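You operate a simulated robot arm through the tools that you are given. There is no shell and no other tool. Be economical: measure what you need, move in short steps, check, and stop when the job is done.

Carry out the task below with a simulated robot arm. There is one attempt and no reset: what you move stays moved.

Task
Move the blue hose to the green socket and turn its air on.
Fine: first shut the red valve and vent it (the small red button vents), then move the plug; open the green valve last.

The check looks at the end state, three seconds after you hand in, the way a careful person would. Anything else that was tipped, shoved, dropped, spilled or broken makes it a failure.

Robot
A 6-joint arm with a two-finger parallel gripper, fixed in place. Base frame: the origin is at the foot of the arm, x ahead of it, y to its left, z up; the work surface is at about z = 0.896. Units: m, degrees, N and s.
With the tool pointing down near the work surface it reaches from about 0.38 to 0.84 m from the base axis. Its first joint turns from -115.0 to 115.0 degrees. Payload 4.2 kg.
The TCP is the grasp point between the finger pads, 0.023 m short of the fingertips. In the tool frame z runs along the fingers and y along their closing line. Largest opening 0.094 m; finger width 0.038, thickness 0.01; the body of the gripper, 0.054 by 0.096 m, starts 0.039 m behind the TCP.
Orientation is that of the tool frame in the base frame, as [roll, pitch, yaw] about the fixed x, y, z axes, in that order (R = Rz(yaw) Ry(pitch) Rx(roll)). With the fingers straight down and closing along the base's y, the tool's x points along the base's -x, its y along +y and its z along -z.

Tools
- The arm moves only by the tool move_arm. Its argument "increments" is a list of rows, each an object of numbers (a shift or turn left out is 0, a gripper value left out holds the last): "rx", "ry", "rz": the turn, a rotation vector about the base's x, y, z in degrees; "x", "y", "z": the shift along the base's x, y, z in m; "jaw": the gripper command, from -1 (shut) to 1 (fully open), values between in proportion. In form: [{"rx": .., "ry": .., "rz": .., "x": .., "y": .., "z": .., "jaw": ..}, ...]. A call has 1 to 8 rows; each row shifts and turns the commanded pose from where the row before left it. A row lasts 0.2 s, in which the tool goes at most 0.05 m and 8.6 degrees; a call with a longer step from one row to the next is refused whole, and so is a gripper value outside its range. A pose out of reach is approached as far as the arm can. The call stops where the force on the tool passes 40 N (or 10 N more than at its start, if that is more) or the arm is blocked; 0.2 s more then pass. The fingers move at their own pace (about 0.108 m/s each) and stop on an object; they squeeze with about 30 N. The grip force told is the motor's: it shows also when the fingers shut on nothing. Time passes only in rows, and 0.2 s behind the last, so rows that do not move let the fingers close. The reply holds the time, the measured pose of the TCP, the force on the tool along the base axes, the opening and the grip force, in the units named above and with some noise.
- Cameras (640 x 400 px; columns grow to the right, rows downward): "scene" is fixed at [0.2198, -0.5014, 1.6359]; the picture's right is [0.66, -0.75, 0.00], its down [-0.40, -0.35, -0.85] and it looks along [0.64, 0.56, -0.53] (base axes); focal length 352 px, centre (320, 200). "wrist" rides on the gripper at [0.086, 0.016, -0.075] in the tool frame; the picture's right is [-0.18, 0.98, 0.00], its down [-0.58, -0.11, -0.81] and it looks along [-0.79, -0.15, 0.59] (tool axes); focal length 243 px, centre (320, 200). There is no depth. A picture from a camera that has moved, and an enlarged one, comes with that camera's place and axes in the base frame and with its lens.
- capture(camera): a new picture of that camera. The clock stands still meanwhile.
- raise_lower(by): slides the trunk up (or, below 0, down) by that many m; the arm rides with it, the base frame stays. It gives what a move gives, with no picture.
- enlarge(camera, box): a new picture of the part [left, top, right, bottom] of that camera's present view, enlarged. The clock stands still meanwhile.
- job_done(): hands the job in; it is judged then, once.

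Work in short steps. Places have to be worked out from the pictures, the camera data and where the tool is seen: move nearer, look again, correct. Check each grasp and each placing, and mend what went wrong. You have 120 turns and 64 pictures in all, those below and enlarged ones among them. Open the gripper and draw the arm clear of the work before you hand the job in, unless the task says otherwise; then end with one line.

The tools are called after "Request:" as name(argument=value, ...) on one line, values as JSON. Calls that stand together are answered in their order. move_arm: Moves the arm, as the interface text tells. Its arguments: {"type":"object","properties":{"increments":{"type":"array"}},"required":["increments"]} The other tools are called the same way: raise_lower (by) slides the trunk up or down; capture (camera) takes a picture; enlarge (camera, box) takes an enlarged picture of a part of a camera's view; job_done () hands the job in.

At the start:

```text
t: 0.0
ee_pos: [0.5699, -0.2002, 1.3902]
tool_rot: [-179.9, 0.1, -179.9]
force: [0.3, -0.4, -0.6]
gripper_width: 0.0939
grip_force: 0.1
trunk travel left (down, up): [-0.925, 0.065]
```

scene: 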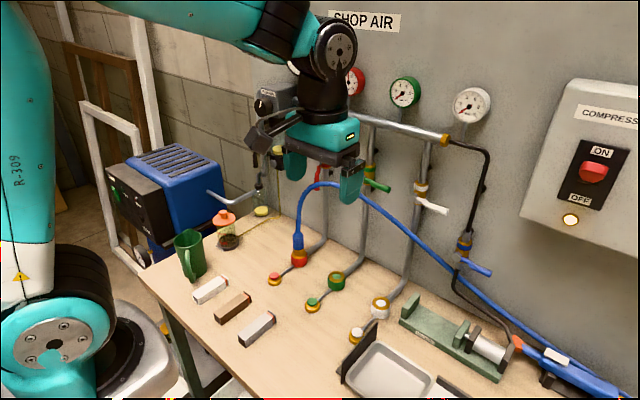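
wrist: 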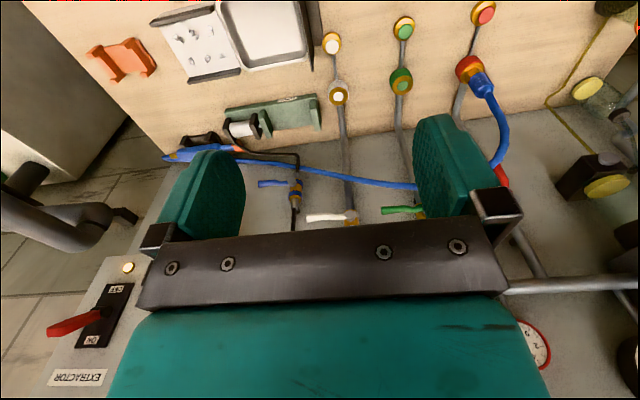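

I'll look closely at the scene first: the sockets and plug, then the valve handles.

Request:
enlarge(camera="scene", box=[220, 140, 420, 340])

Request:
enlarge(camera="wrist", box=[240, 0, 560, 230])

```text
2.00 times, centred on (320, 240) of scene
camera zoom: at [0.2198, -0.5014, 1.6359], right [0.66, -0.75, 0.0], down [-0.4, -0.35, -0.85], along [0.64, 0.56, -0.53], focal length 704 px, centre (320, 120)
```

zoom: 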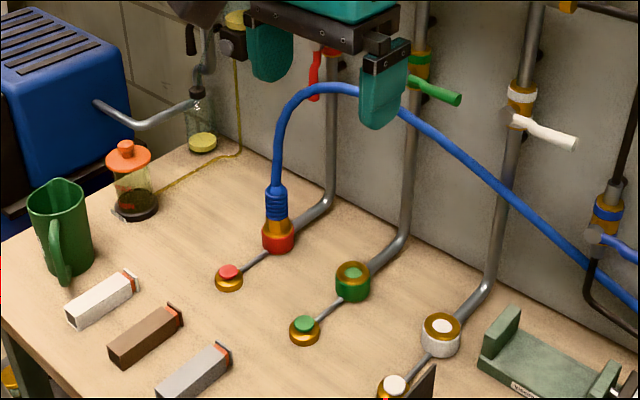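

```text
1.74 times, centred on (400, 115) of wrist
camera zoom: at [0.4827, -0.1835, 1.4657], right [0.18, 0.98, 0.0], down [0.58, -0.11, 0.81], along [0.79, -0.15, -0.59], focal length 422 px, centre (181, 348)
```

zoom: 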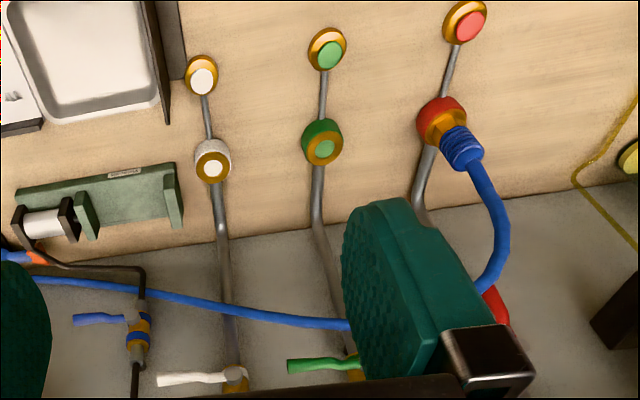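

The red lever hangs along its pipe, so that valve is open. The green and white levers lie across theirs, so those are closed. I put the red valve near (0.93, 0.095, 1.20) and the green one near (0.93, -0.055, 1.20). The hose arcs in front of them at x≈0.83-0.85. I'll back off and turn the wrist half around so the camera ends up above the tool once it is tilted toward the wall.

Request:
move_arm(increments=[{"rz": 8.5, "x": -0.01, "y": 0.03}, {"rz": 8.5, "x": -0.01, "y": 0.03}, {"rz": 8.5, "x": -0.01, "y": 0.03}, {"rz": 8.5, "x": -0.01, "y": 0.03}, {"rz": 8.5, "x": -0.01, "y": 0.03}, {"rz": 8.5, "x": -0.01, "y": 0.03}, {"rz": 8.5, "x": -0.01, "y": 0.03}, {"rz": 8.5, "x": -0.01, "y": 0.03}])

```text
t: 1.8
ee_pos: [0.4885, 0.0403, 1.3899]
tool_rot: [179.9, 0.1, -111.8]
force: [0.4, -0.2, 0.3]
gripper_width: 0.0941
grip_force: 0.0
trunk travel left (down, up): [-0.925, 0.065]
```

It turned cleanly, so I'll carry on turning.

Request:
move_arm(increments=[{"rz": 8.5, "y": 0.01}, {"rz": 8.5, "y": 0.01}, {"rz": 8.5, "y": 0.01}, {"rz": 8.5, "y": 0.01}, {"rz": 8.5, "y": 0.01}, {"rz": 8.5, "y": 0.01}, {"rz": 8.5}, {"rz": 8.5}])

Request:
move_arm(increments=[{"rz": 8.5}, {"rz": 8.5}, {"rz": 8.5}, {"rz": 8.5}, {"rz": 8.5}, {"rz": 1.3}])

```text
t: 3.6
ee_pos: [0.4885, 0.1, 1.3904]
tool_rot: [-179.9, 0.1, -43.8]
force: [-0.3, 0.2, 0.6]
gripper_width: 0.0941
grip_force: 0.1
trunk travel left (down, up): [-0.925, 0.065]
```

```text
t: 5.0
ee_pos: [0.489, 0.1023, 1.3908]
tool_rot: [-179.9, 0.1, 0.0]
force: [0.3, -0.9, 0.1]
gripper_width: 0.094
grip_force: 0.1
trunk travel left (down, up): [-0.925, 0.065]
```

The wrist is now half around. Next I'll tilt the tool toward the wall, to about 30° below horizontal, and close the fingers.

Request:
move_arm(increments=[{"ry": -8.5, "jaw": -1}, {"ry": -8.5}, {"ry": -8.5}, {"ry": -8.5}, {"ry": -8.5}, {"ry": -8.5}, {"ry": -8.5}])

Request:
capture(camera="wrist")

Request:
capture(camera="scene")

```text
t: 6.6
ee_pos: [0.4884, 0.1006, 1.3912]
tool_rot: [-179.5, -59.8, -0.3]
force: [0.4, -0.5, 0.3]
gripper_width: 0.0
grip_force: 30.4
trunk travel left (down, up): [-0.925, 0.065]
```

```text
59 pictures are left
camera wrist: at [0.4683, 0.0835, 1.5038], right [-0.09, -0.98, -0.16], down [-0.99, 0.11, -0.09], along [0.11, 0.15, -0.98], focal length 243 px, centre (320, 200)
```

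wrist: 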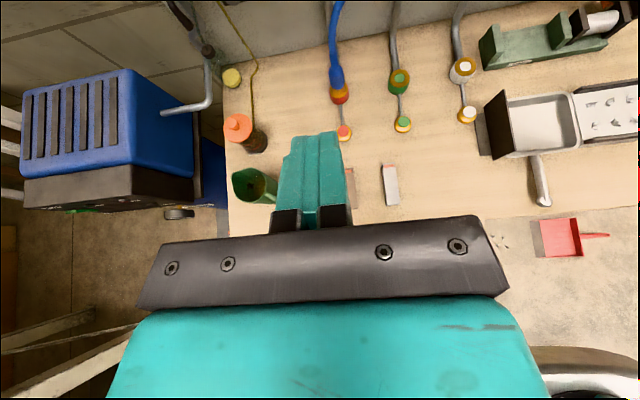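

```text
58 pictures are left
```

scene: 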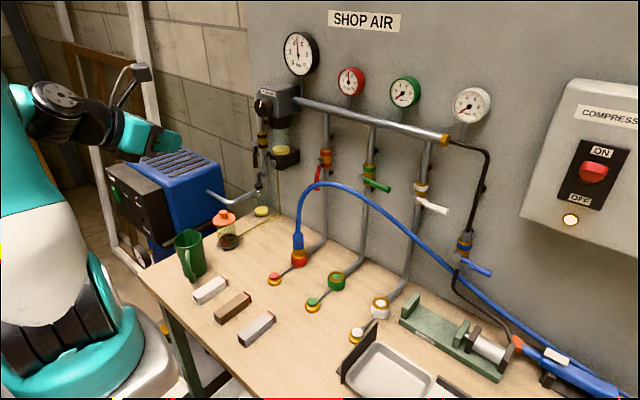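

The valve area is now unobstructed in the scene view, so I'll enlarge it.

Request:
enlarge(camera="scene", box=[270, 120, 430, 220])

Request:
enlarge(camera="scene", box=[250, 200, 410, 320])

Request:
enlarge(camera="wrist", box=[270, 0, 470, 140])

```text
4.00 times, centred on (350, 170) of scene
camera zoom: at [0.2198, -0.5014, 1.6359], right [0.66, -0.75, 0.0], down [-0.4, -0.35, -0.85], along [0.64, 0.56, -0.53], focal length 1407 px, centre (200, 320)
```

zoom: 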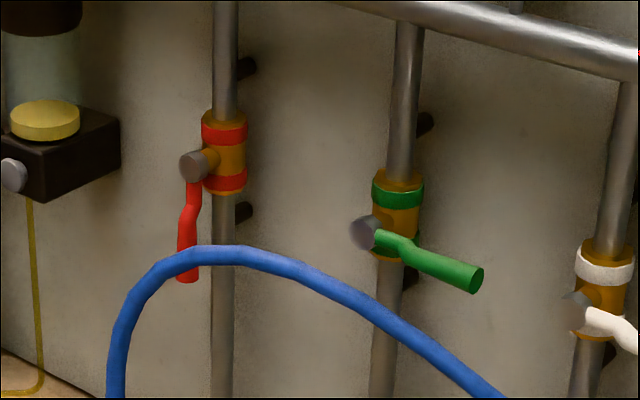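

```text
3.33 times, centred on (330, 260) of scene
camera zoom: at [0.2198, -0.5014, 1.6359], right [0.66, -0.75, 0.0], down [-0.4, -0.35, -0.85], along [0.64, 0.56, -0.53], focal length 1173 px, centre (287, 0)
```

zoom: 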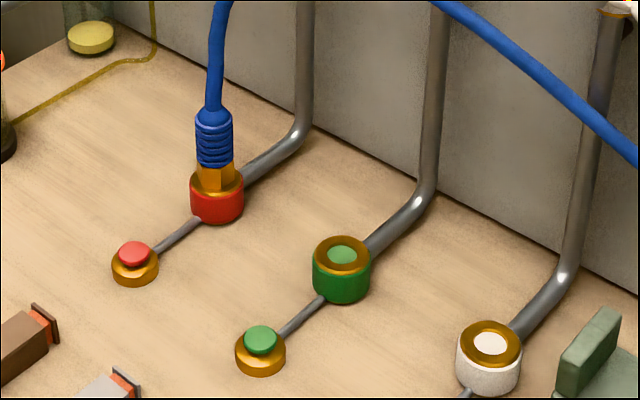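

```text
2.86 times, centred on (370, 70) of wrist
camera zoom: at [0.4683, 0.0835, 1.5038], right [-0.09, -0.98, -0.16], down [-0.99, 0.11, -0.09], along [0.11, 0.15, -0.98], focal length 693 px, centre (177, 571)
```

zoom: 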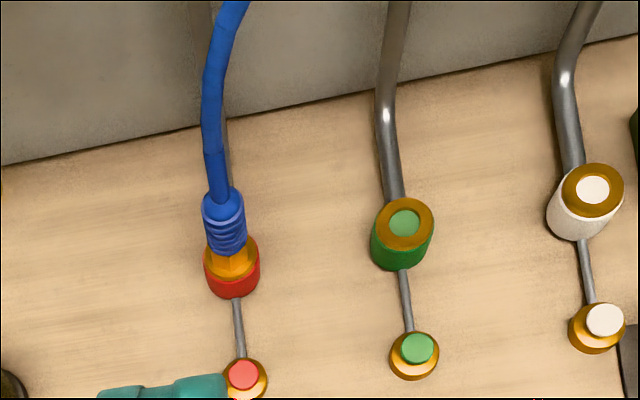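

I now have these positions:
- **Red valve:** stem end at about (0.89, 0.097, 1.205), lever hanging down to z≈1.11.
- **Green valve:** stem end at about (0.89, -0.053, 1.205), lever pointing to -y.
- **Hose:** passes in front at x≈0.82.

I'll bring the closed fingers in steeply from above, at 40° below horizontal, on the lever's +y side. First comes a pre-position.

Request:
move_arm(increments=[{"ry": 5, "x": 0.038, "y": 0.003, "z": -0.0185}, {"ry": 5, "x": 0.038, "y": 0.003, "z": -0.0185}, {"x": 0.038, "y": 0.003, "z": -0.0185}, {"x": 0.038, "y": 0.003, "z": -0.0185}, {"x": 0.038, "y": 0.003, "z": -0.0185}, {"x": 0.038, "y": 0.003, "z": -0.0185}, {"x": 0.038, "y": 0.003, "z": -0.0185}, {"x": 0.038, "y": 0.004, "z": -0.0185}])

Request:
capture(camera="wrist")

Request:
capture(camera="scene")

```text
t: 8.4
ee_pos: [0.7926, 0.1263, 1.243]
tool_rot: [-179.8, -49.4, -0.2]
force: [-0.5, -0.8, 0.5]
gripper_width: 0.0
grip_force: 30.0
trunk travel left (down, up): [-0.925, 0.065]
```

```text
54 pictures are left
camera wrist: at [0.7923, 0.1103, 1.358], right [-0.12, -0.98, -0.14], down [-0.99, 0.11, 0.08], along [-0.06, 0.15, -0.99], focal length 243 px, centre (320, 200)
```

wrist: 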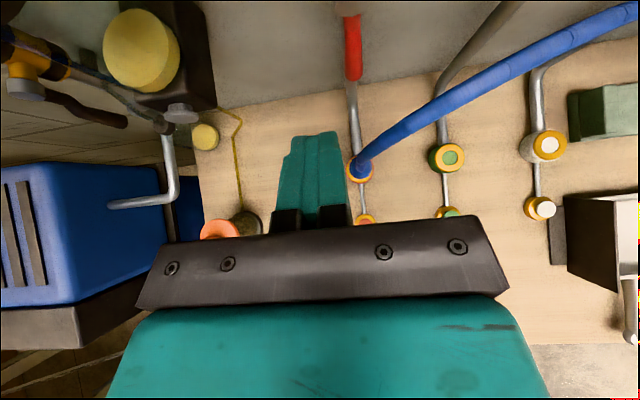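

```text
53 pictures are left
```

scene: 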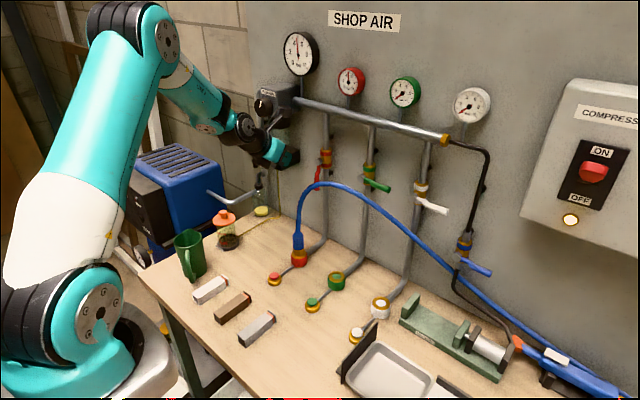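

Reach is fine. The lever tip works out at (0.89, 0.10, 1.11) in this view, which agrees with my estimate. The fingers at y≈0.126 will pass to its left, so I'll advance along the tool axis.

Request:
move_arm(increments=[{"x": 0.024, "y": 0.002, "z": -0.0195}, {"x": 0.024, "y": 0.002, "z": -0.0195}, {"x": 0.024, "z": -0.0195}, {"x": 0.02, "z": -0.017}])

Request:
capture(camera="wrist")

Request:
enlarge(camera="scene", box=[230, 90, 390, 190])

```text
t: 9.4
ee_pos: [0.8851, 0.1297, 1.1664]
tool_rot: [-179.7, -49.6, -0.3]
force: [-0.6, 0.2, 0.3]
gripper_width: 0.0
grip_force: 29.4
trunk travel left (down, up): [-0.925, 0.065]
```

```text
52 pictures are left
camera wrist: at [0.884, 0.1138, 1.282], right [-0.12, -0.98, -0.14], down [-0.99, 0.11, 0.08], along [-0.06, 0.15, -0.99], focal length 243 px, centre (320, 200)
```

wrist: 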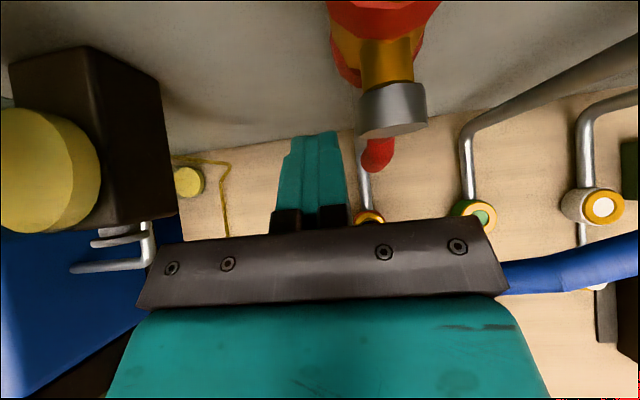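

```text
4.00 times, centred on (310, 140) of scene
camera zoom: at [0.2198, -0.5014, 1.6359], right [0.66, -0.75, 0.0], down [-0.4, -0.35, -0.85], along [0.64, 0.56, -0.53], focal length 1407 px, centre (360, 440)
```

zoom: 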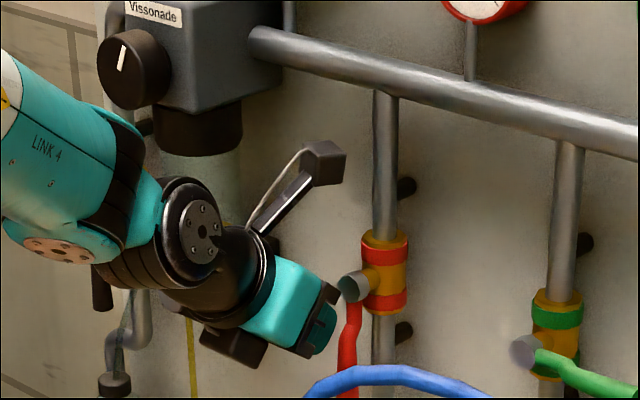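

The fingertips sit left of the lever, level with about mid-lever and overlapping its x≈0.895. I'll start sweeping the lever toward -y along its arc.

Request:
move_arm(increments=[{"y": -0.012}, {"y": -0.012, "z": -0.002}, {"y": -0.012, "z": -0.001}, {"y": -0.01, "z": 0.002}, {"y": -0.009, "z": 0.002}])

Request:
capture(camera="wrist")

Request:
enlarge(camera="scene", box=[250, 110, 410, 210])

```text
t: 10.6
ee_pos: [0.8855, 0.0744, 1.1686]
tool_rot: [-179.8, -49.4, -0.2]
force: [-1.2, -0.9, -1.9]
gripper_width: 0.0
grip_force: 29.6
trunk travel left (down, up): [-0.925, 0.065]
```

```text
50 pictures are left
camera wrist: at [0.8845, 0.0577, 1.2828], right [-0.12, -0.98, -0.14], down [-0.99, 0.11, 0.08], along [-0.06, 0.15, -0.99], focal length 243 px, centre (320, 200)
```

wrist: 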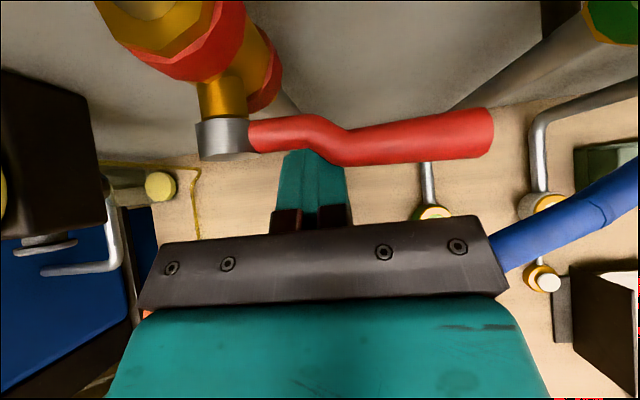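

```text
4.00 times, centred on (330, 160) of scene
camera zoom: at [0.2198, -0.5014, 1.6359], right [0.66, -0.75, 0.0], down [-0.4, -0.35, -0.85], along [0.64, 0.56, -0.53], focal length 1407 px, centre (280, 360)
```

zoom: 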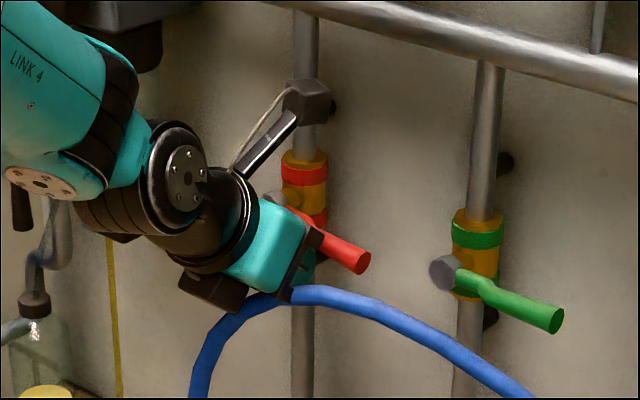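

The lever has swung most of the way with hardly any force. I'll finish the arc by pushing upward in small steps.

Request:
move_arm(increments=[{"y": -0.008, "z": 0.006}, {"y": -0.007, "z": 0.007}, {"y": -0.004, "z": 0.006}, {"z": 0.004}])

Request:
capture(camera="wrist")

Request:
enlarge(camera="scene", box=[250, 110, 410, 210])

```text
t: 11.4
ee_pos: [0.8798, 0.0571, 1.1788]
tool_rot: [-180.0, -48.1, 0.1]
force: [-7.4, -0.5, -4.7]
gripper_width: 0.0
grip_force: 30.6
trunk travel left (down, up): [-0.925, 0.065]
stopped in row 4: the force on the tool passed its limit (the readings are from after the stop); the commanded pose is now the measured one
```

```text
48 pictures are left
camera wrist: at [0.8819, 0.0406, 1.2926], right [-0.12, -0.98, -0.14], down [-0.99, 0.11, 0.1], along [-0.09, 0.15, -0.98], focal length 243 px, centre (320, 200)
```

wrist: 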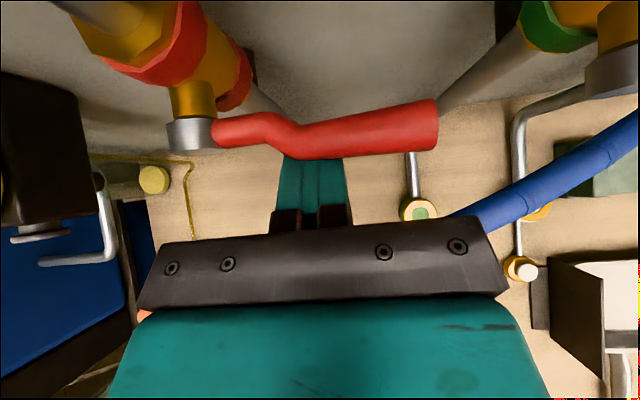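

```text
4.00 times, centred on (330, 160) of scene
camera zoom: at [0.2198, -0.5014, 1.6359], right [0.66, -0.75, 0.0], down [-0.4, -0.35, -0.85], along [0.64, 0.56, -0.53], focal length 1407 px, centre (280, 360)
```

zoom: 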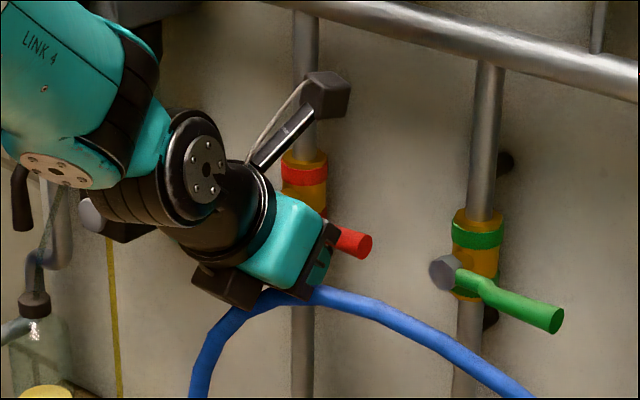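

The force limit tripped as the lever hit its stop, and it now lies across the pipe like the green one. I'll drop slightly, sweep back to +y beneath the lever, then retreat along the tool axis.

Request:
move_arm(increments=[{"y": 0.008, "z": -0.006}, {"y": 0.015, "z": -0.008}, {"y": 0.02}, {"y": 0.025}, {"x": -0.03, "z": 0.025}, {"x": -0.03, "z": 0.025}, {"x": -0.03, "z": 0.025}, {"x": -0.03, "z": 0.025}])

Request:
capture(camera="scene")

```text
t: 13.2
ee_pos: [0.7603, 0.1266, 1.2655]
tool_rot: [-179.9, -48.4, 0.2]
force: [0.6, 0.5, 0.5]
gripper_width: 0.0
grip_force: 29.4
trunk travel left (down, up): [-0.925, 0.065]
```

```text
46 pictures are left
```

scene: 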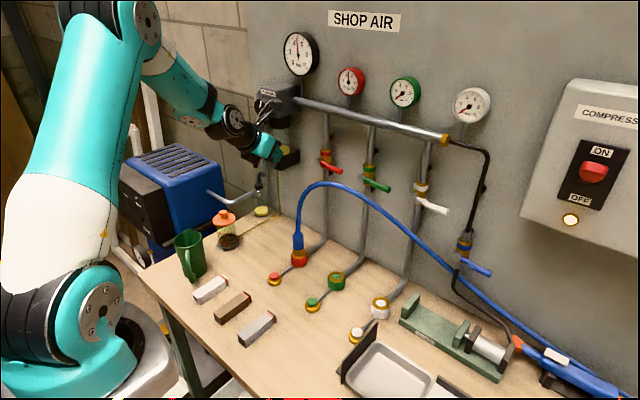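

The red lever is across its pipe now. Next is the red vent button at about (0.69, 0.09, 0.92). I'll move above it with the tool steeper, then look.

Request:
move_arm(increments=[{"ry": 7, "x": -0.03, "y": -0.005, "z": -0.01}, {"ry": 7, "x": -0.03, "y": -0.005, "z": -0.02}, {"ry": 7, "x": -0.02, "y": -0.005, "z": -0.03}, {"ry": 7, "x": -0.01, "y": -0.005, "z": -0.035}, {"y": -0.005, "z": -0.04}, {"y": -0.005, "z": -0.04}])

Request:
capture(camera="wrist")

Request:
enlarge(camera="scene", box=[210, 180, 370, 320])

```text
t: 14.6
ee_pos: [0.671, 0.0959, 1.0908]
tool_rot: [-179.7, -20.5, 0.2]
force: [-0.1, -1.1, 0.7]
gripper_width: 0.0
grip_force: 29.7
trunk travel left (down, up): [-0.925, 0.065]
```

```text
45 pictures are left
camera wrist: at [0.7254, 0.0791, 1.1908], right [-0.17, -0.98, -0.07], down [-0.83, 0.1, 0.55], along [-0.54, 0.15, -0.83], focal length 243 px, centre (320, 200)
```

wrist: 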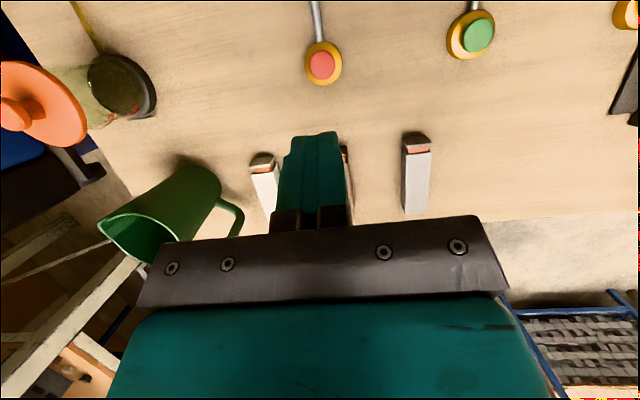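

```text
2.86 times, centred on (290, 250) of scene
camera zoom: at [0.2198, -0.5014, 1.6359], right [0.66, -0.75, 0.0], down [-0.4, -0.35, -0.85], along [0.64, 0.56, -0.53], focal length 1005 px, centre (406, 57)
```

zoom: 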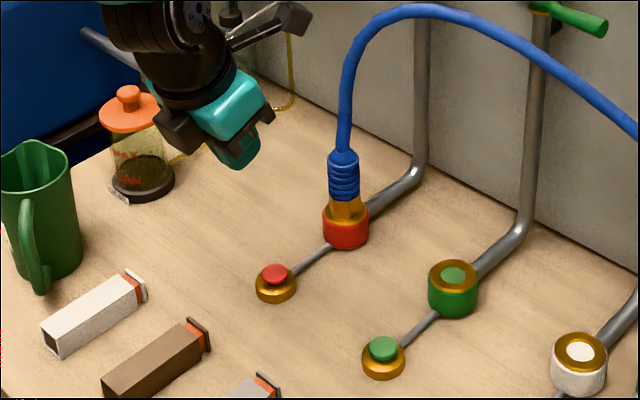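

Matching the two views puts the button top at about (0.70, 0.10, 0.907). I'll tip the tool a little less so the camera stays clear of the hose, and come down to just above the button.

Request:
move_arm(increments=[{"ry": -7.5, "x": 0.016, "y": 0.0015, "z": -0.03}, {"ry": -7.5, "x": 0.016, "y": 0.0015, "z": -0.03}, {"z": -0.035}, {"z": -0.036}])

Request:
capture(camera="wrist")

Request:
enlarge(camera="scene", box=[230, 220, 330, 300])

```text
t: 15.6
ee_pos: [0.7028, 0.0993, 0.958]
tool_rot: [-179.8, -35.4, 0.1]
force: [0.1, -0.5, 0.0]
gripper_width: 0.0
grip_force: 30.1
trunk travel left (down, up): [-0.925, 0.065]
```

```text
43 pictures are left
camera wrist: at [0.7299, 0.0828, 1.07], right [-0.15, -0.98, -0.11], down [-0.94, 0.1, 0.32], along [-0.3, 0.15, -0.94], focal length 243 px, centre (320, 200)
```

wrist: 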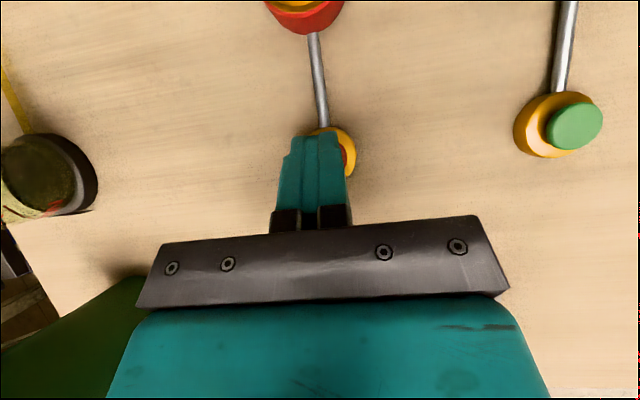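

```text
5.00 times, centred on (280, 260) of scene
camera zoom: at [0.2198, -0.5014, 1.6359], right [0.66, -0.75, 0.0], down [-0.4, -0.35, -0.85], along [0.64, 0.56, -0.53], focal length 1759 px, centre (520, -100)
```

zoom: 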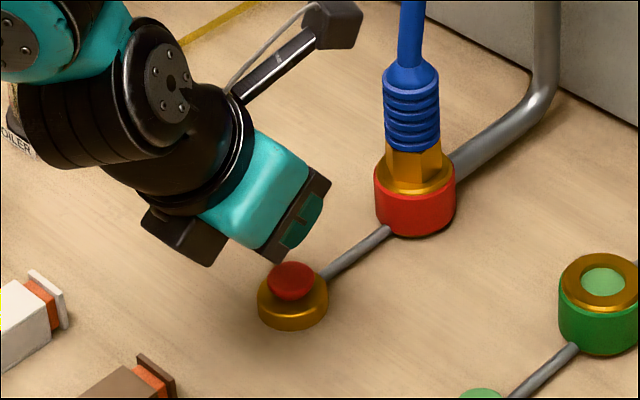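

The scene and wrist views agree on the button dome at about (0.704, 0.10, 0.905), directly under the lower edge of the closed tips. I'll press down slowly and hold.

Request:
move_arm(increments=[{"x": 0.002, "z": -0.01}, {"z": -0.008}, {"z": -0.005}, {"z": -0.004}, {"z": -0.003}])

Request:
enlarge(camera="scene", box=[230, 220, 330, 300])

Request:
enlarge(camera="scene", box=[270, 20, 430, 120])

```text
t: 16.8
ee_pos: [0.7057, 0.0995, 0.9303]
tool_rot: [-179.7, -35.5, 0.1]
force: [-0.7, 0.5, 5.0]
gripper_width: 0.0
grip_force: 29.9
trunk travel left (down, up): [-0.925, 0.065]
```

```text
5.00 times, centred on (280, 260) of scene
camera zoom: at [0.2198, -0.5014, 1.6359], right [0.66, -0.75, 0.0], down [-0.4, -0.35, -0.85], along [0.64, 0.56, -0.53], focal length 1759 px, centre (520, -100)
```

zoom: 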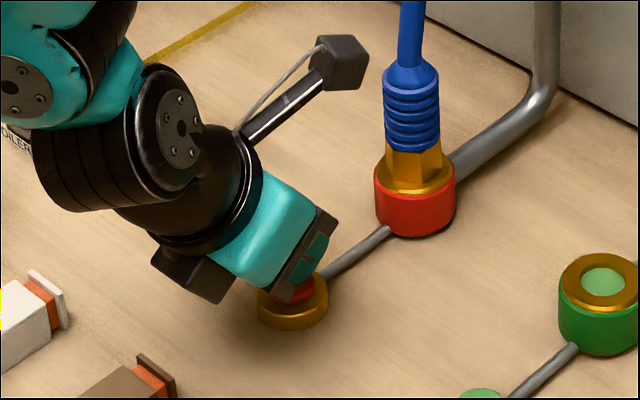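

```text
4.00 times, centred on (350, 70) of scene
camera zoom: at [0.2198, -0.5014, 1.6359], right [0.66, -0.75, 0.0], down [-0.4, -0.35, -0.85], along [0.64, 0.56, -0.53], focal length 1407 px, centre (200, 720)
```

zoom: 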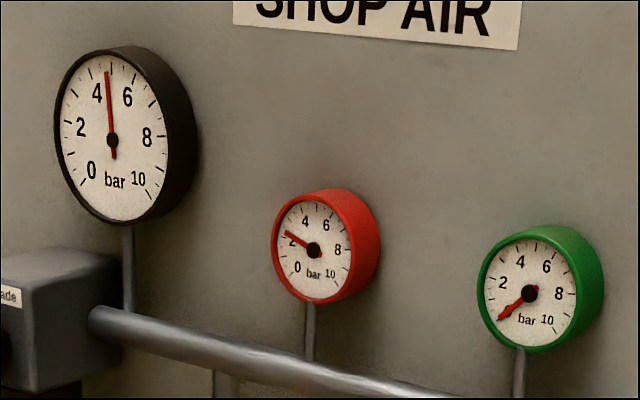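

The button is down (5 N) and the red gauge is falling, now around 2 bar. I'll keep holding it.

Request:
move_arm(increments=[{"z": -0.001}, {}, {}, {}, {}, {}, {}, {}])

Request:
enlarge(camera="scene", box=[270, 20, 430, 120])

```text
t: 18.6
ee_pos: [0.7061, 0.0997, 0.9294]
tool_rot: [-179.8, -35.5, 0.1]
force: [2.6, 2.5, 10.1]
gripper_width: 0.0
grip_force: 29.6
trunk travel left (down, up): [-0.925, 0.065]
```

```text
4.00 times, centred on (350, 70) of scene
camera zoom: at [0.2198, -0.5014, 1.6359], right [0.66, -0.75, 0.0], down [-0.4, -0.35, -0.85], along [0.64, 0.56, -0.53], focal length 1407 px, centre (200, 720)
```

zoom: 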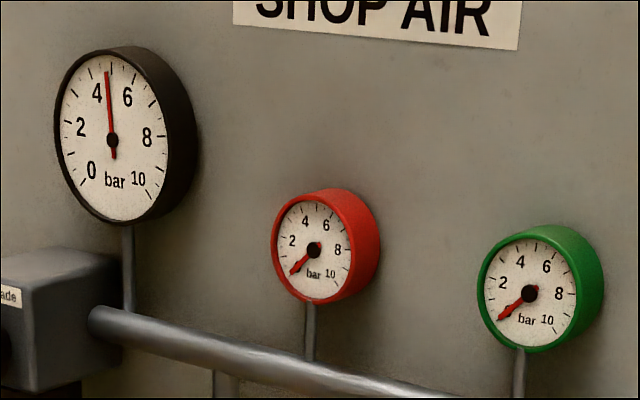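

The red gauge reads 0. I'll lift off, open the jaws, and swing to a shallow approach of about 18° below horizontal for the plug collar, which I put at about (0.807, 0.098, 0.963).

Request:
move_arm(increments=[{"x": -0.02, "z": 0.04}, {"x": -0.02, "z": 0.03, "ry": -7.3, "jaw": 1}, {"ry": -7.3}, {"ry": -7.3}, {"ry": -7.3, "x": 0.01}, {"ry": -7.3, "x": 0.01}])

Request:
capture(camera="wrist")

Request:
capture(camera="scene")

```text
t: 20.0
ee_pos: [0.6849, 0.0994, 0.9983]
tool_rot: [-179.9, -72.0, 0.2]
force: [-0.1, -0.6, -0.2]
gripper_width: 0.094
grip_force: 0.0
trunk travel left (down, up): [-0.925, 0.065]
```

```text
38 pictures are left
camera wrist: at [0.6407, 0.0827, 1.1038], right [-0.05, -0.98, -0.18], down [-0.95, 0.1, -0.3], along [0.32, 0.15, -0.94], focal length 243 px, centre (320, 200)
```

wrist: 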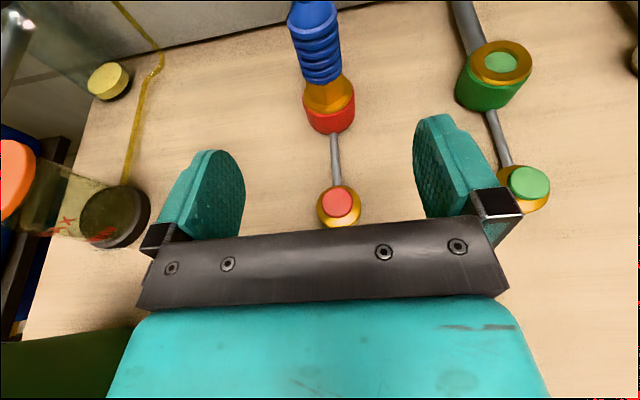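

```text
37 pictures are left
```

scene: 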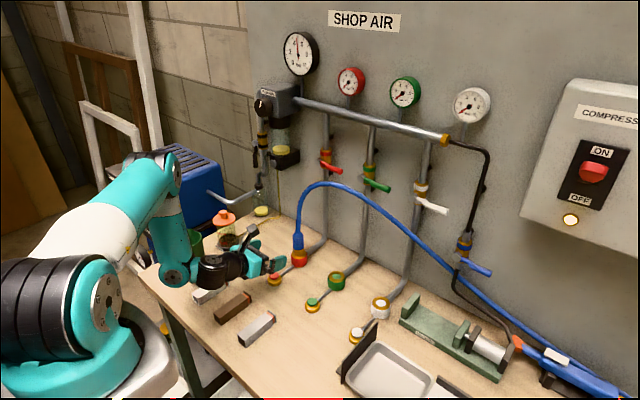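

The collar works out at (0.807, 0.099, 0.97), between the open fingers, and the camera will stay about 4 cm behind the hose. I'll advance in two stages, starting with most of the distance.

Request:
move_arm(increments=[{"x": 0.03, "z": -0.008}, {"x": 0.03, "z": -0.008}, {"x": 0.025, "z": -0.007}])

Request:
capture(camera="wrist")

Request:
enlarge(camera="scene", box=[150, 200, 330, 320])

```text
t: 20.8
ee_pos: [0.7699, 0.1004, 0.9751]
tool_rot: [179.8, -71.9, 0.5]
force: [0.0, 0.0, -0.1]
gripper_width: 0.0939
grip_force: 0.2
trunk travel left (down, up): [-0.925, 0.065]
```

```text
36 pictures are left
camera wrist: at [0.7256, 0.0825, 1.0803], right [-0.05, -0.98, -0.17], down [-0.95, 0.1, -0.3], along [0.32, 0.15, -0.94], focal length 243 px, centre (320, 200)
```

wrist: 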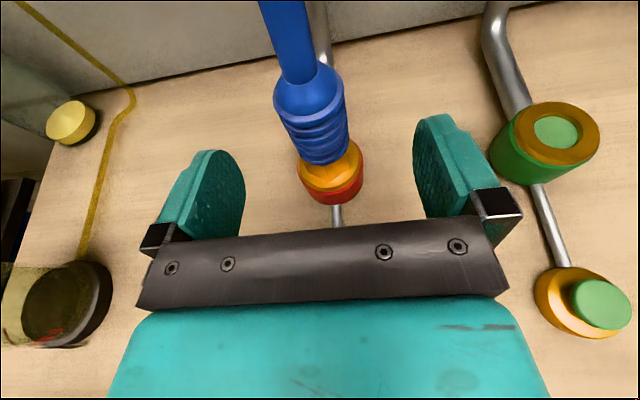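

```text
3.33 times, centred on (240, 260) of scene
camera zoom: at [0.2198, -0.5014, 1.6359], right [0.66, -0.75, 0.0], down [-0.4, -0.35, -0.85], along [0.64, 0.56, -0.53], focal length 1173 px, centre (587, 0)
```

zoom: 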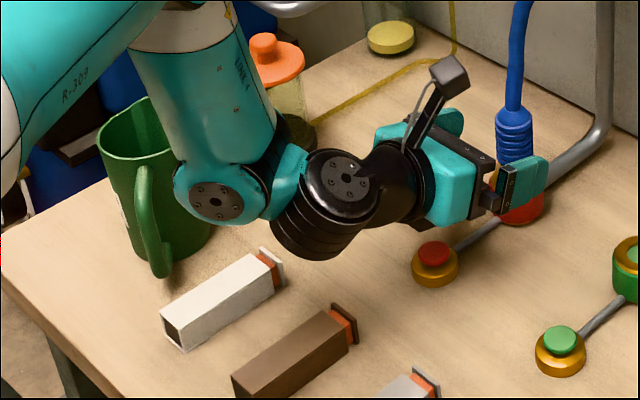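

Everything is aligned. I'll move in the last 3.8 cm and close on the collar.

Request:
move_arm(increments=[{"x": 0.019, "y": -0.001, "z": -0.005}, {"x": 0.019, "y": -0.001, "z": -0.004}, {"jaw": -1}, {}, {}])

Request:
capture(camera="wrist")

Request:
enlarge(camera="scene", box=[230, 200, 330, 300])

```text
t: 22.0
ee_pos: [0.8084, 0.0974, 0.9663]
tool_rot: [179.9, -71.9, 0.3]
force: [1.8, 4.0, 2.3]
gripper_width: 0.0336
grip_force: 29.7
trunk travel left (down, up): [-0.925, 0.065]
```

```text
34 pictures are left
camera wrist: at [0.7642, 0.081, 1.0718], right [-0.05, -0.98, -0.18], down [-0.95, 0.1, -0.3], along [0.32, 0.15, -0.94], focal length 243 px, centre (320, 200)
```

wrist: 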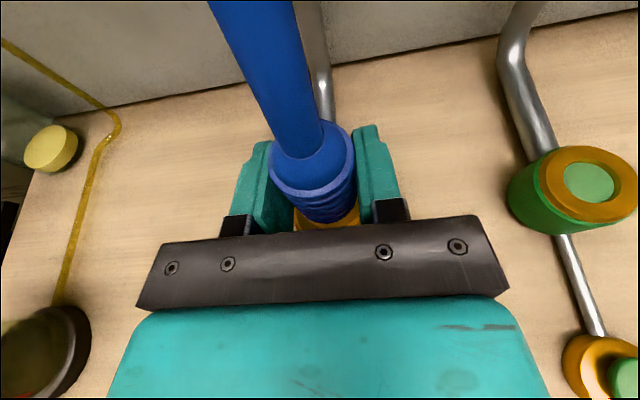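

```text
4.00 times, centred on (280, 250) of scene
camera zoom: at [0.2198, -0.5014, 1.6359], right [0.66, -0.75, 0.0], down [-0.4, -0.35, -0.85], along [0.64, 0.56, -0.53], focal length 1407 px, centre (480, 0)
```

zoom: 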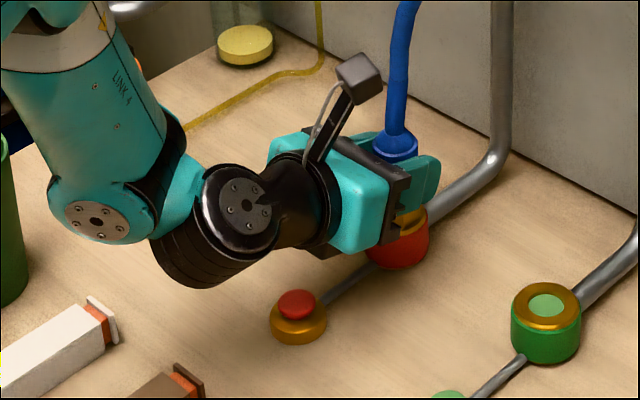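

The collar is gripped, with the width reading 0.0336. With the fully seated TCP at (0.8084, 0.0974, 0.9663), I'll pull straight up.

Request:
move_arm(increments=[{"z": 0.008}, {"z": 0.012}, {"z": 0.015}, {"z": 0.015}, {"z": 0.01}])

Request:
enlarge(camera="scene", box=[250, 180, 390, 300])

Request:
capture(camera="wrist")

```text
t: 23.2
ee_pos: [0.8073, 0.0957, 1.0263]
tool_rot: [179.9, -71.9, 0.4]
force: [0.3, 1.0, -2.4]
gripper_width: 0.0336
grip_force: 30.2
trunk travel left (down, up): [-0.925, 0.065]
```

```text
3.33 times, centred on (320, 240) of scene
camera zoom: at [0.2198, -0.5014, 1.6359], right [0.66, -0.75, 0.0], down [-0.4, -0.35, -0.85], along [0.64, 0.56, -0.53], focal length 1173 px, centre (320, 67)
```

zoom: 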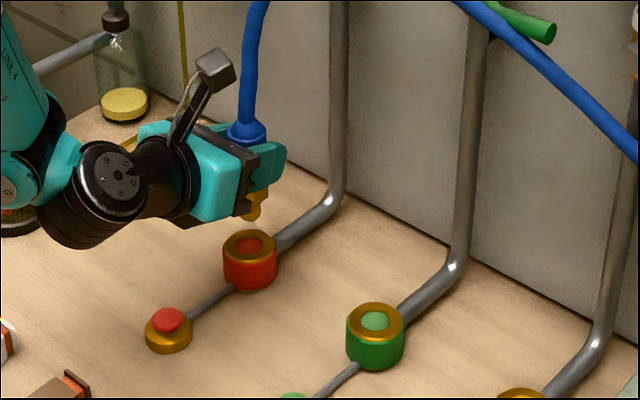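

```text
31 pictures are left
camera wrist: at [0.7638, 0.0807, 1.1319], right [-0.05, -0.98, -0.17], down [-0.95, 0.1, -0.3], along [0.32, 0.15, -0.94], focal length 243 px, centre (320, 200)
```

wrist: 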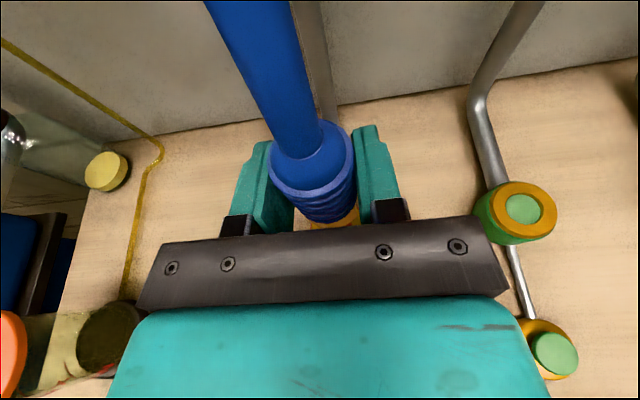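

The plug is out and hanging cleanly. Comparing the two sockets gives the green one an offset of (+0.001, -0.149) from the red, so its centre is near (0.809, -0.052). I'll move over it.

Request:
move_arm(increments=[{"y": -0.03}, {"y": -0.03}, {"y": -0.03}, {"y": -0.03}, {"x": 0.001, "y": -0.028}, {}])

Request:
enlarge(camera="scene", box=[270, 190, 410, 310])

Request:
capture(camera="wrist")

```text
t: 24.6
ee_pos: [0.8087, -0.0511, 1.027]
tool_rot: [180.0, -71.9, 0.5]
force: [-1.4, -0.6, -2.3]
gripper_width: 0.0335
grip_force: 29.8
trunk travel left (down, up): [-0.925, 0.065]
```

```text
3.33 times, centred on (340, 250) of scene
camera zoom: at [0.2198, -0.5014, 1.6359], right [0.66, -0.75, 0.0], down [-0.4, -0.35, -0.85], along [0.64, 0.56, -0.53], focal length 1173 px, centre (253, 33)
```

zoom: 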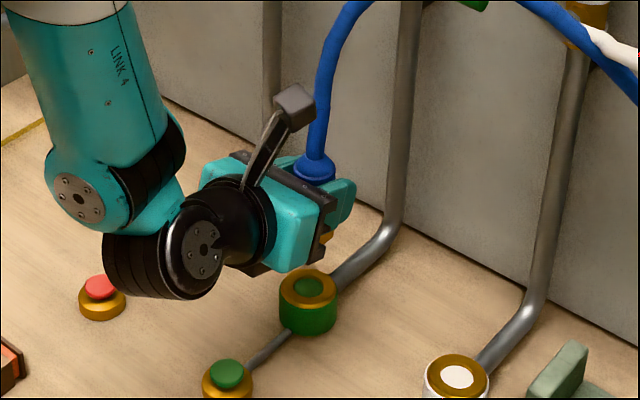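

```text
29 pictures are left
camera wrist: at [0.7647, -0.0678, 1.1324], right [-0.05, -0.98, -0.17], down [-0.95, 0.1, -0.3], along [0.32, 0.15, -0.94], focal length 243 px, centre (320, 200)
```

wrist: 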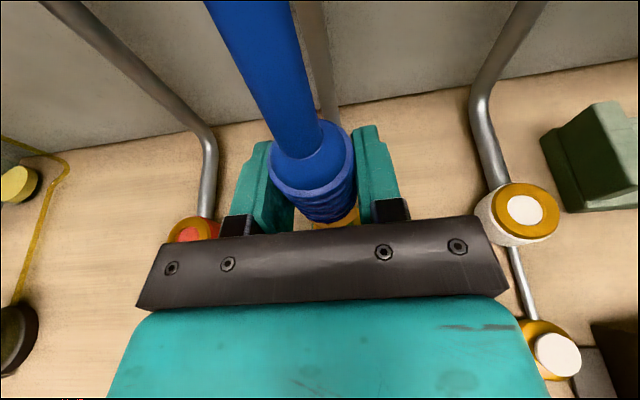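

The white socket now sits where the green one did from the red position, to within 2 px, so I'm about 1.5 mm short in y. I'll correct that and lower slowly toward the seated height of z≈0.966.

Request:
move_arm(increments=[{"x": -0.0005, "y": -0.0015, "z": -0.01}, {"z": -0.015}, {"z": -0.01}, {"z": -0.007}, {"z": -0.006}, {"z": -0.005}])

Request:
enlarge(camera="scene", box=[290, 210, 390, 310])

```text
t: 25.8
ee_pos: [0.813, -0.0522, 0.9902]
tool_rot: [179.3, -73.0, 1.2]
force: [-11.2, -0.9, 18.7]
gripper_width: 0.034
grip_force: 29.4
trunk travel left (down, up): [-0.925, 0.065]
stopped in row 5: the force on the tool passed its limit (the readings are from after the stop); the commanded pose is now the measured one
```

```text
4.00 times, centred on (340, 260) of scene
camera zoom: at [0.2198, -0.5014, 1.6359], right [0.66, -0.75, 0.0], down [-0.4, -0.35, -0.85], along [0.64, 0.56, -0.53], focal length 1407 px, centre (240, -40)
```

zoom: 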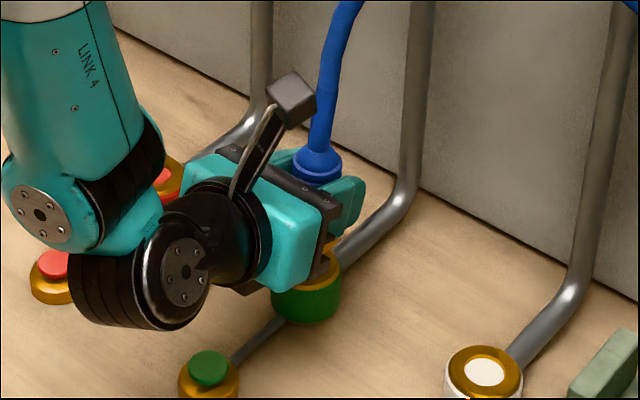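

The plug stopped 24 mm above its seated height, so its tip is probably on the socket rim. I'll back off a few mm, restore the tilt and look closely.

Request:
move_arm(increments=[{"x": -0.004, "z": 0.008, "ry": 1.1}, {"z": 0.004}, {}])

Request:
enlarge(camera="scene", box=[310, 230, 370, 290])

Request:
capture(camera="wrist")

```text
t: 26.6
ee_pos: [0.8086, -0.0526, 0.9989]
tool_rot: [179.7, -71.6, 0.9]
force: [0.8, -0.1, -1.8]
gripper_width: 0.0335
grip_force: 30.1
trunk travel left (down, up): [-0.925, 0.065]
```

```text
6.67 times, centred on (340, 260) of scene
camera zoom: at [0.2198, -0.5014, 1.6359], right [0.66, -0.75, 0.0], down [-0.4, -0.35, -0.85], along [0.64, 0.56, -0.53], focal length 2346 px, centre (187, -200)
```

zoom: 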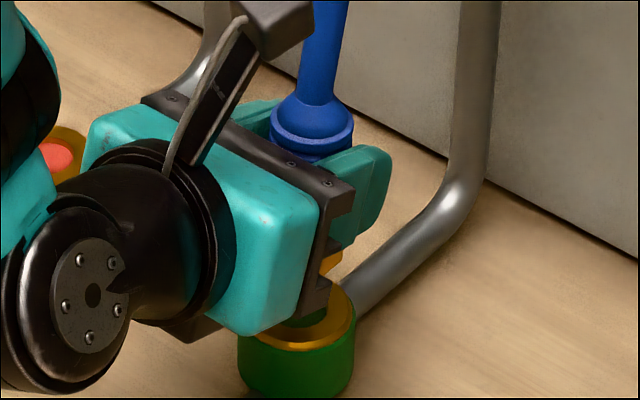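

```text
26 pictures are left
camera wrist: at [0.7651, -0.0688, 1.1044], right [-0.05, -0.98, -0.17], down [-0.95, 0.1, -0.3], along [0.31, 0.15, -0.94], focal length 243 px, centre (320, 200)
```

wrist: 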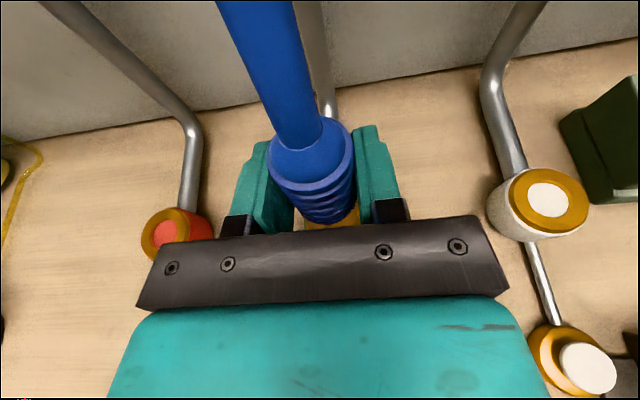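

The tip was deflected toward +x on contact. A fresh socket-to-socket comparison also suggests the green centre is about 2 mm farther in x, at (0.811, -0.0515). I'll retry there in gentle steps.

Request:
move_arm(increments=[{"x": 0.0025, "y": 0.001}, {"z": -0.004}, {"z": -0.003}, {"z": -0.003}, {"z": -0.003}, {"z": -0.003}, {"z": -0.003}])

```text
t: 28.2
ee_pos: [0.8103, -0.0514, 0.9796]
tool_rot: [179.6, -71.7, 0.9]
force: [0.6, -0.4, -1.0]
gripper_width: 0.0335
grip_force: 29.6
trunk travel left (down, up): [-0.925, 0.065]
```

It passed the earlier stop with no force and is going in. I'll keep lowering to the seated height.

Request:
move_arm(increments=[{"z": -0.003}, {"z": -0.003}, {"z": -0.003}, {"z": -0.003}, {"z": -0.002}])

```text
t: 29.4
ee_pos: [0.8109, -0.0524, 0.9674]
tool_rot: [179.6, -71.8, 0.8]
force: [-1.6, 0.6, 3.0]
gripper_width: 0.0335
grip_force: 30.1
trunk travel left (down, up): [-0.925, 0.065]
```

It's at z=0.967 with a slight upward force. I'll press a bit further to make sure it is fully seated.

Request:
move_arm(increments=[{"z": -0.002}, {"z": -0.002}, {"z": -0.002}, {}])

Request:
enlarge(camera="scene", box=[300, 210, 380, 300])

```text
t: 30.1
ee_pos: [0.8127, -0.0523, 0.9662]
tool_rot: [179.3, -72.5, 1.1]
force: [-11.0, -2.2, 18.1]
gripper_width: 0.0335
grip_force: 30.0
trunk travel left (down, up): [-0.925, 0.065]
stopped in row 3: the force on the tool passed its limit (the readings are from after the stop); the commanded pose is now the measured one
```

```text
4.44 times, centred on (340, 255) of scene
camera zoom: at [0.2198, -0.5014, 1.6359], right [0.66, -0.75, 0.0], down [-0.4, -0.35, -0.85], along [0.64, 0.56, -0.53], focal length 1564 px, centre (231, -44)
```

zoom: 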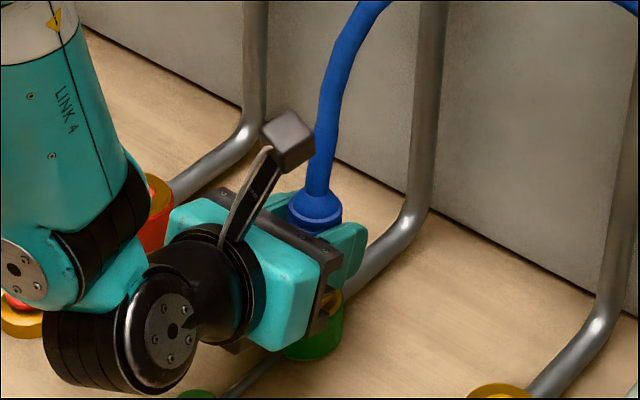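

The hard stop is at z=0.966, the same height the plug had in the red socket, so it is fully seated. I'll release and back straight out.

Request:
move_arm(increments=[{"x": -0.002, "z": 0.001, "ry": 0.7, "jaw": 1}, {}, {}, {"x": -0.03, "z": 0.009}, {"x": -0.03, "z": 0.009}, {"x": -0.03, "z": 0.009}, {"x": -0.03, "z": 0.009}])

Request:
capture(camera="scene")

Request:
capture(camera="wrist")

```text
t: 31.8
ee_pos: [0.7146, -0.047, 0.9996]
tool_rot: [179.5, -71.3, 1.1]
force: [-1.2, 0.8, 0.5]
gripper_width: 0.0941
grip_force: 0.0
out of reach, approached as far as the arm can: row 7
trunk travel left (down, up): [-0.925, 0.065]
```

```text
24 pictures are left
```

scene: 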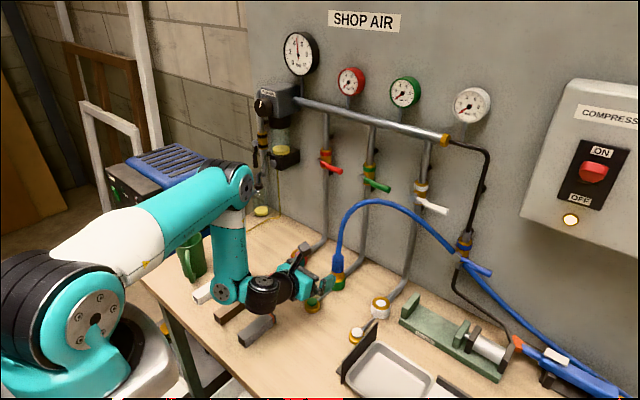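

```text
23 pictures are left
camera wrist: at [0.6712, -0.063, 1.1048], right [-0.05, -0.98, -0.17], down [-0.95, 0.1, -0.29], along [0.31, 0.15, -0.94], focal length 243 px, centre (320, 200)
```

wrist: 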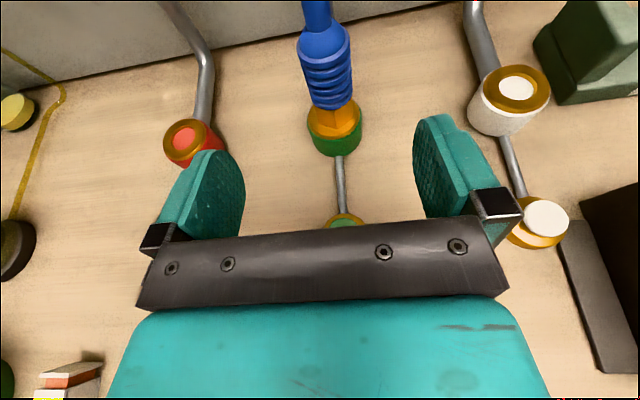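

The plug stands upright in the green socket. I'll raise the arm clear, close the fingers and tilt to 40° as I did for the red lever, then see how the hose lies near the green lever.

Request:
move_arm(increments=[{"z": 0.04, "jaw": -1}, {"z": 0.04}, {"z": 0.045}, {"z": 0.045, "ry": 5.3}, {"z": 0.045, "ry": 5.3}, {"z": 0.045, "ry": 5.3}, {"z": 0.03, "ry": 5.3}])

Request:
enlarge(camera="scene", box=[300, 130, 460, 230])

Request:
capture(camera="wrist")

```text
t: 33.4
ee_pos: [0.7134, -0.0464, 1.2892]
tool_rot: [180.0, -50.2, 0.6]
force: [0.3, 0.2, -0.7]
gripper_width: 0.0002
grip_force: 29.9
trunk travel left (down, up): [-0.925, 0.065]
```

```text
4.00 times, centred on (380, 180) of scene
camera zoom: at [0.2198, -0.5014, 1.6359], right [0.66, -0.75, 0.0], down [-0.4, -0.35, -0.85], along [0.64, 0.56, -0.53], focal length 1407 px, centre (80, 280)
```

zoom: 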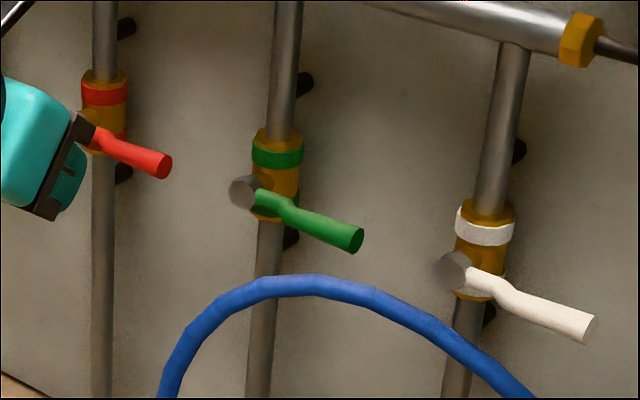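

```text
21 pictures are left
camera wrist: at [0.7117, -0.0625, 1.4036], right [-0.11, -0.98, -0.14], down [-0.99, 0.1, 0.07], along [-0.05, 0.15, -0.99], focal length 243 px, centre (320, 200)
```

wrist: 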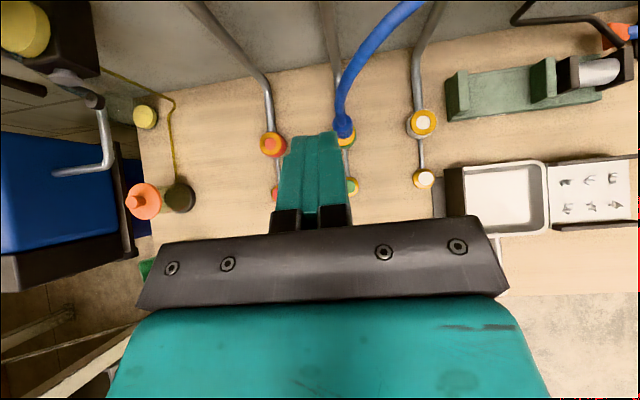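

The hose apex now passes just in front of the green lever's tip, near (0.856, -0.12, 1.185). To keep the gripper body away from it I'll yaw the tool 25° so the body sits on the +y side, and pre-position above and behind the lever.

Request:
move_arm(increments=[{"z": 0.017, "x": 0.02, "rz": -8.4}, {"z": 0.017, "x": 0.02, "y": -0.003, "rz": -8.4}, {"z": 0.017, "x": 0.02, "y": -0.004, "rz": -8.4}, {"x": 0.02}])

Request:
capture(camera="wrist")

Request:
capture(camera="scene")

```text
t: 34.4
ee_pos: [0.7935, -0.0528, 1.3385]
tool_rot: [-180.0, -50.4, -24.8]
force: [0.4, 0.5, -0.1]
gripper_width: 0.0
grip_force: 29.9
trunk travel left (down, up): [-0.925, 0.065]
```

```text
20 pictures are left
camera wrist: at [0.7848, -0.0672, 1.454], right [-0.52, -0.84, -0.14], down [-0.86, 0.51, 0.07], along [0.01, 0.16, -0.99], focal length 243 px, centre (320, 200)
```

wrist: 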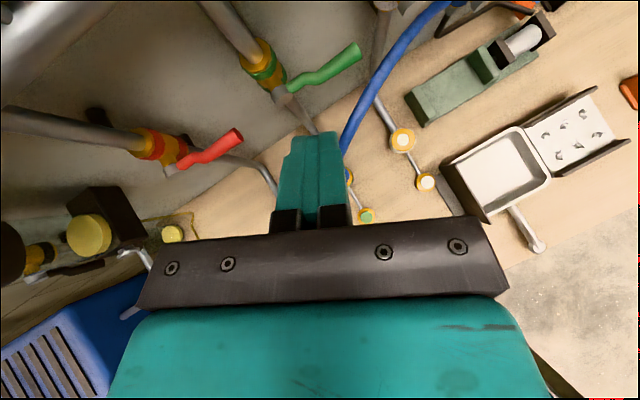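

```text
19 pictures are left
```

scene: 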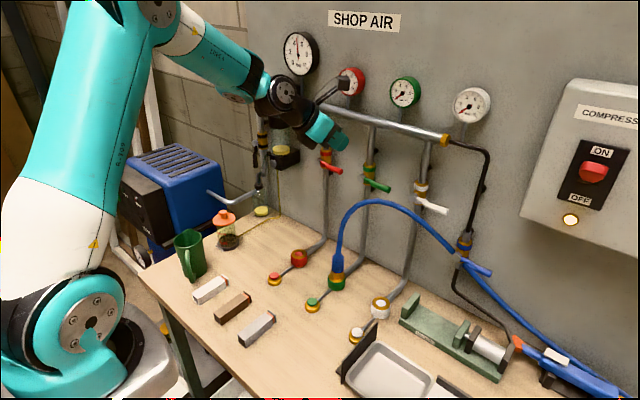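

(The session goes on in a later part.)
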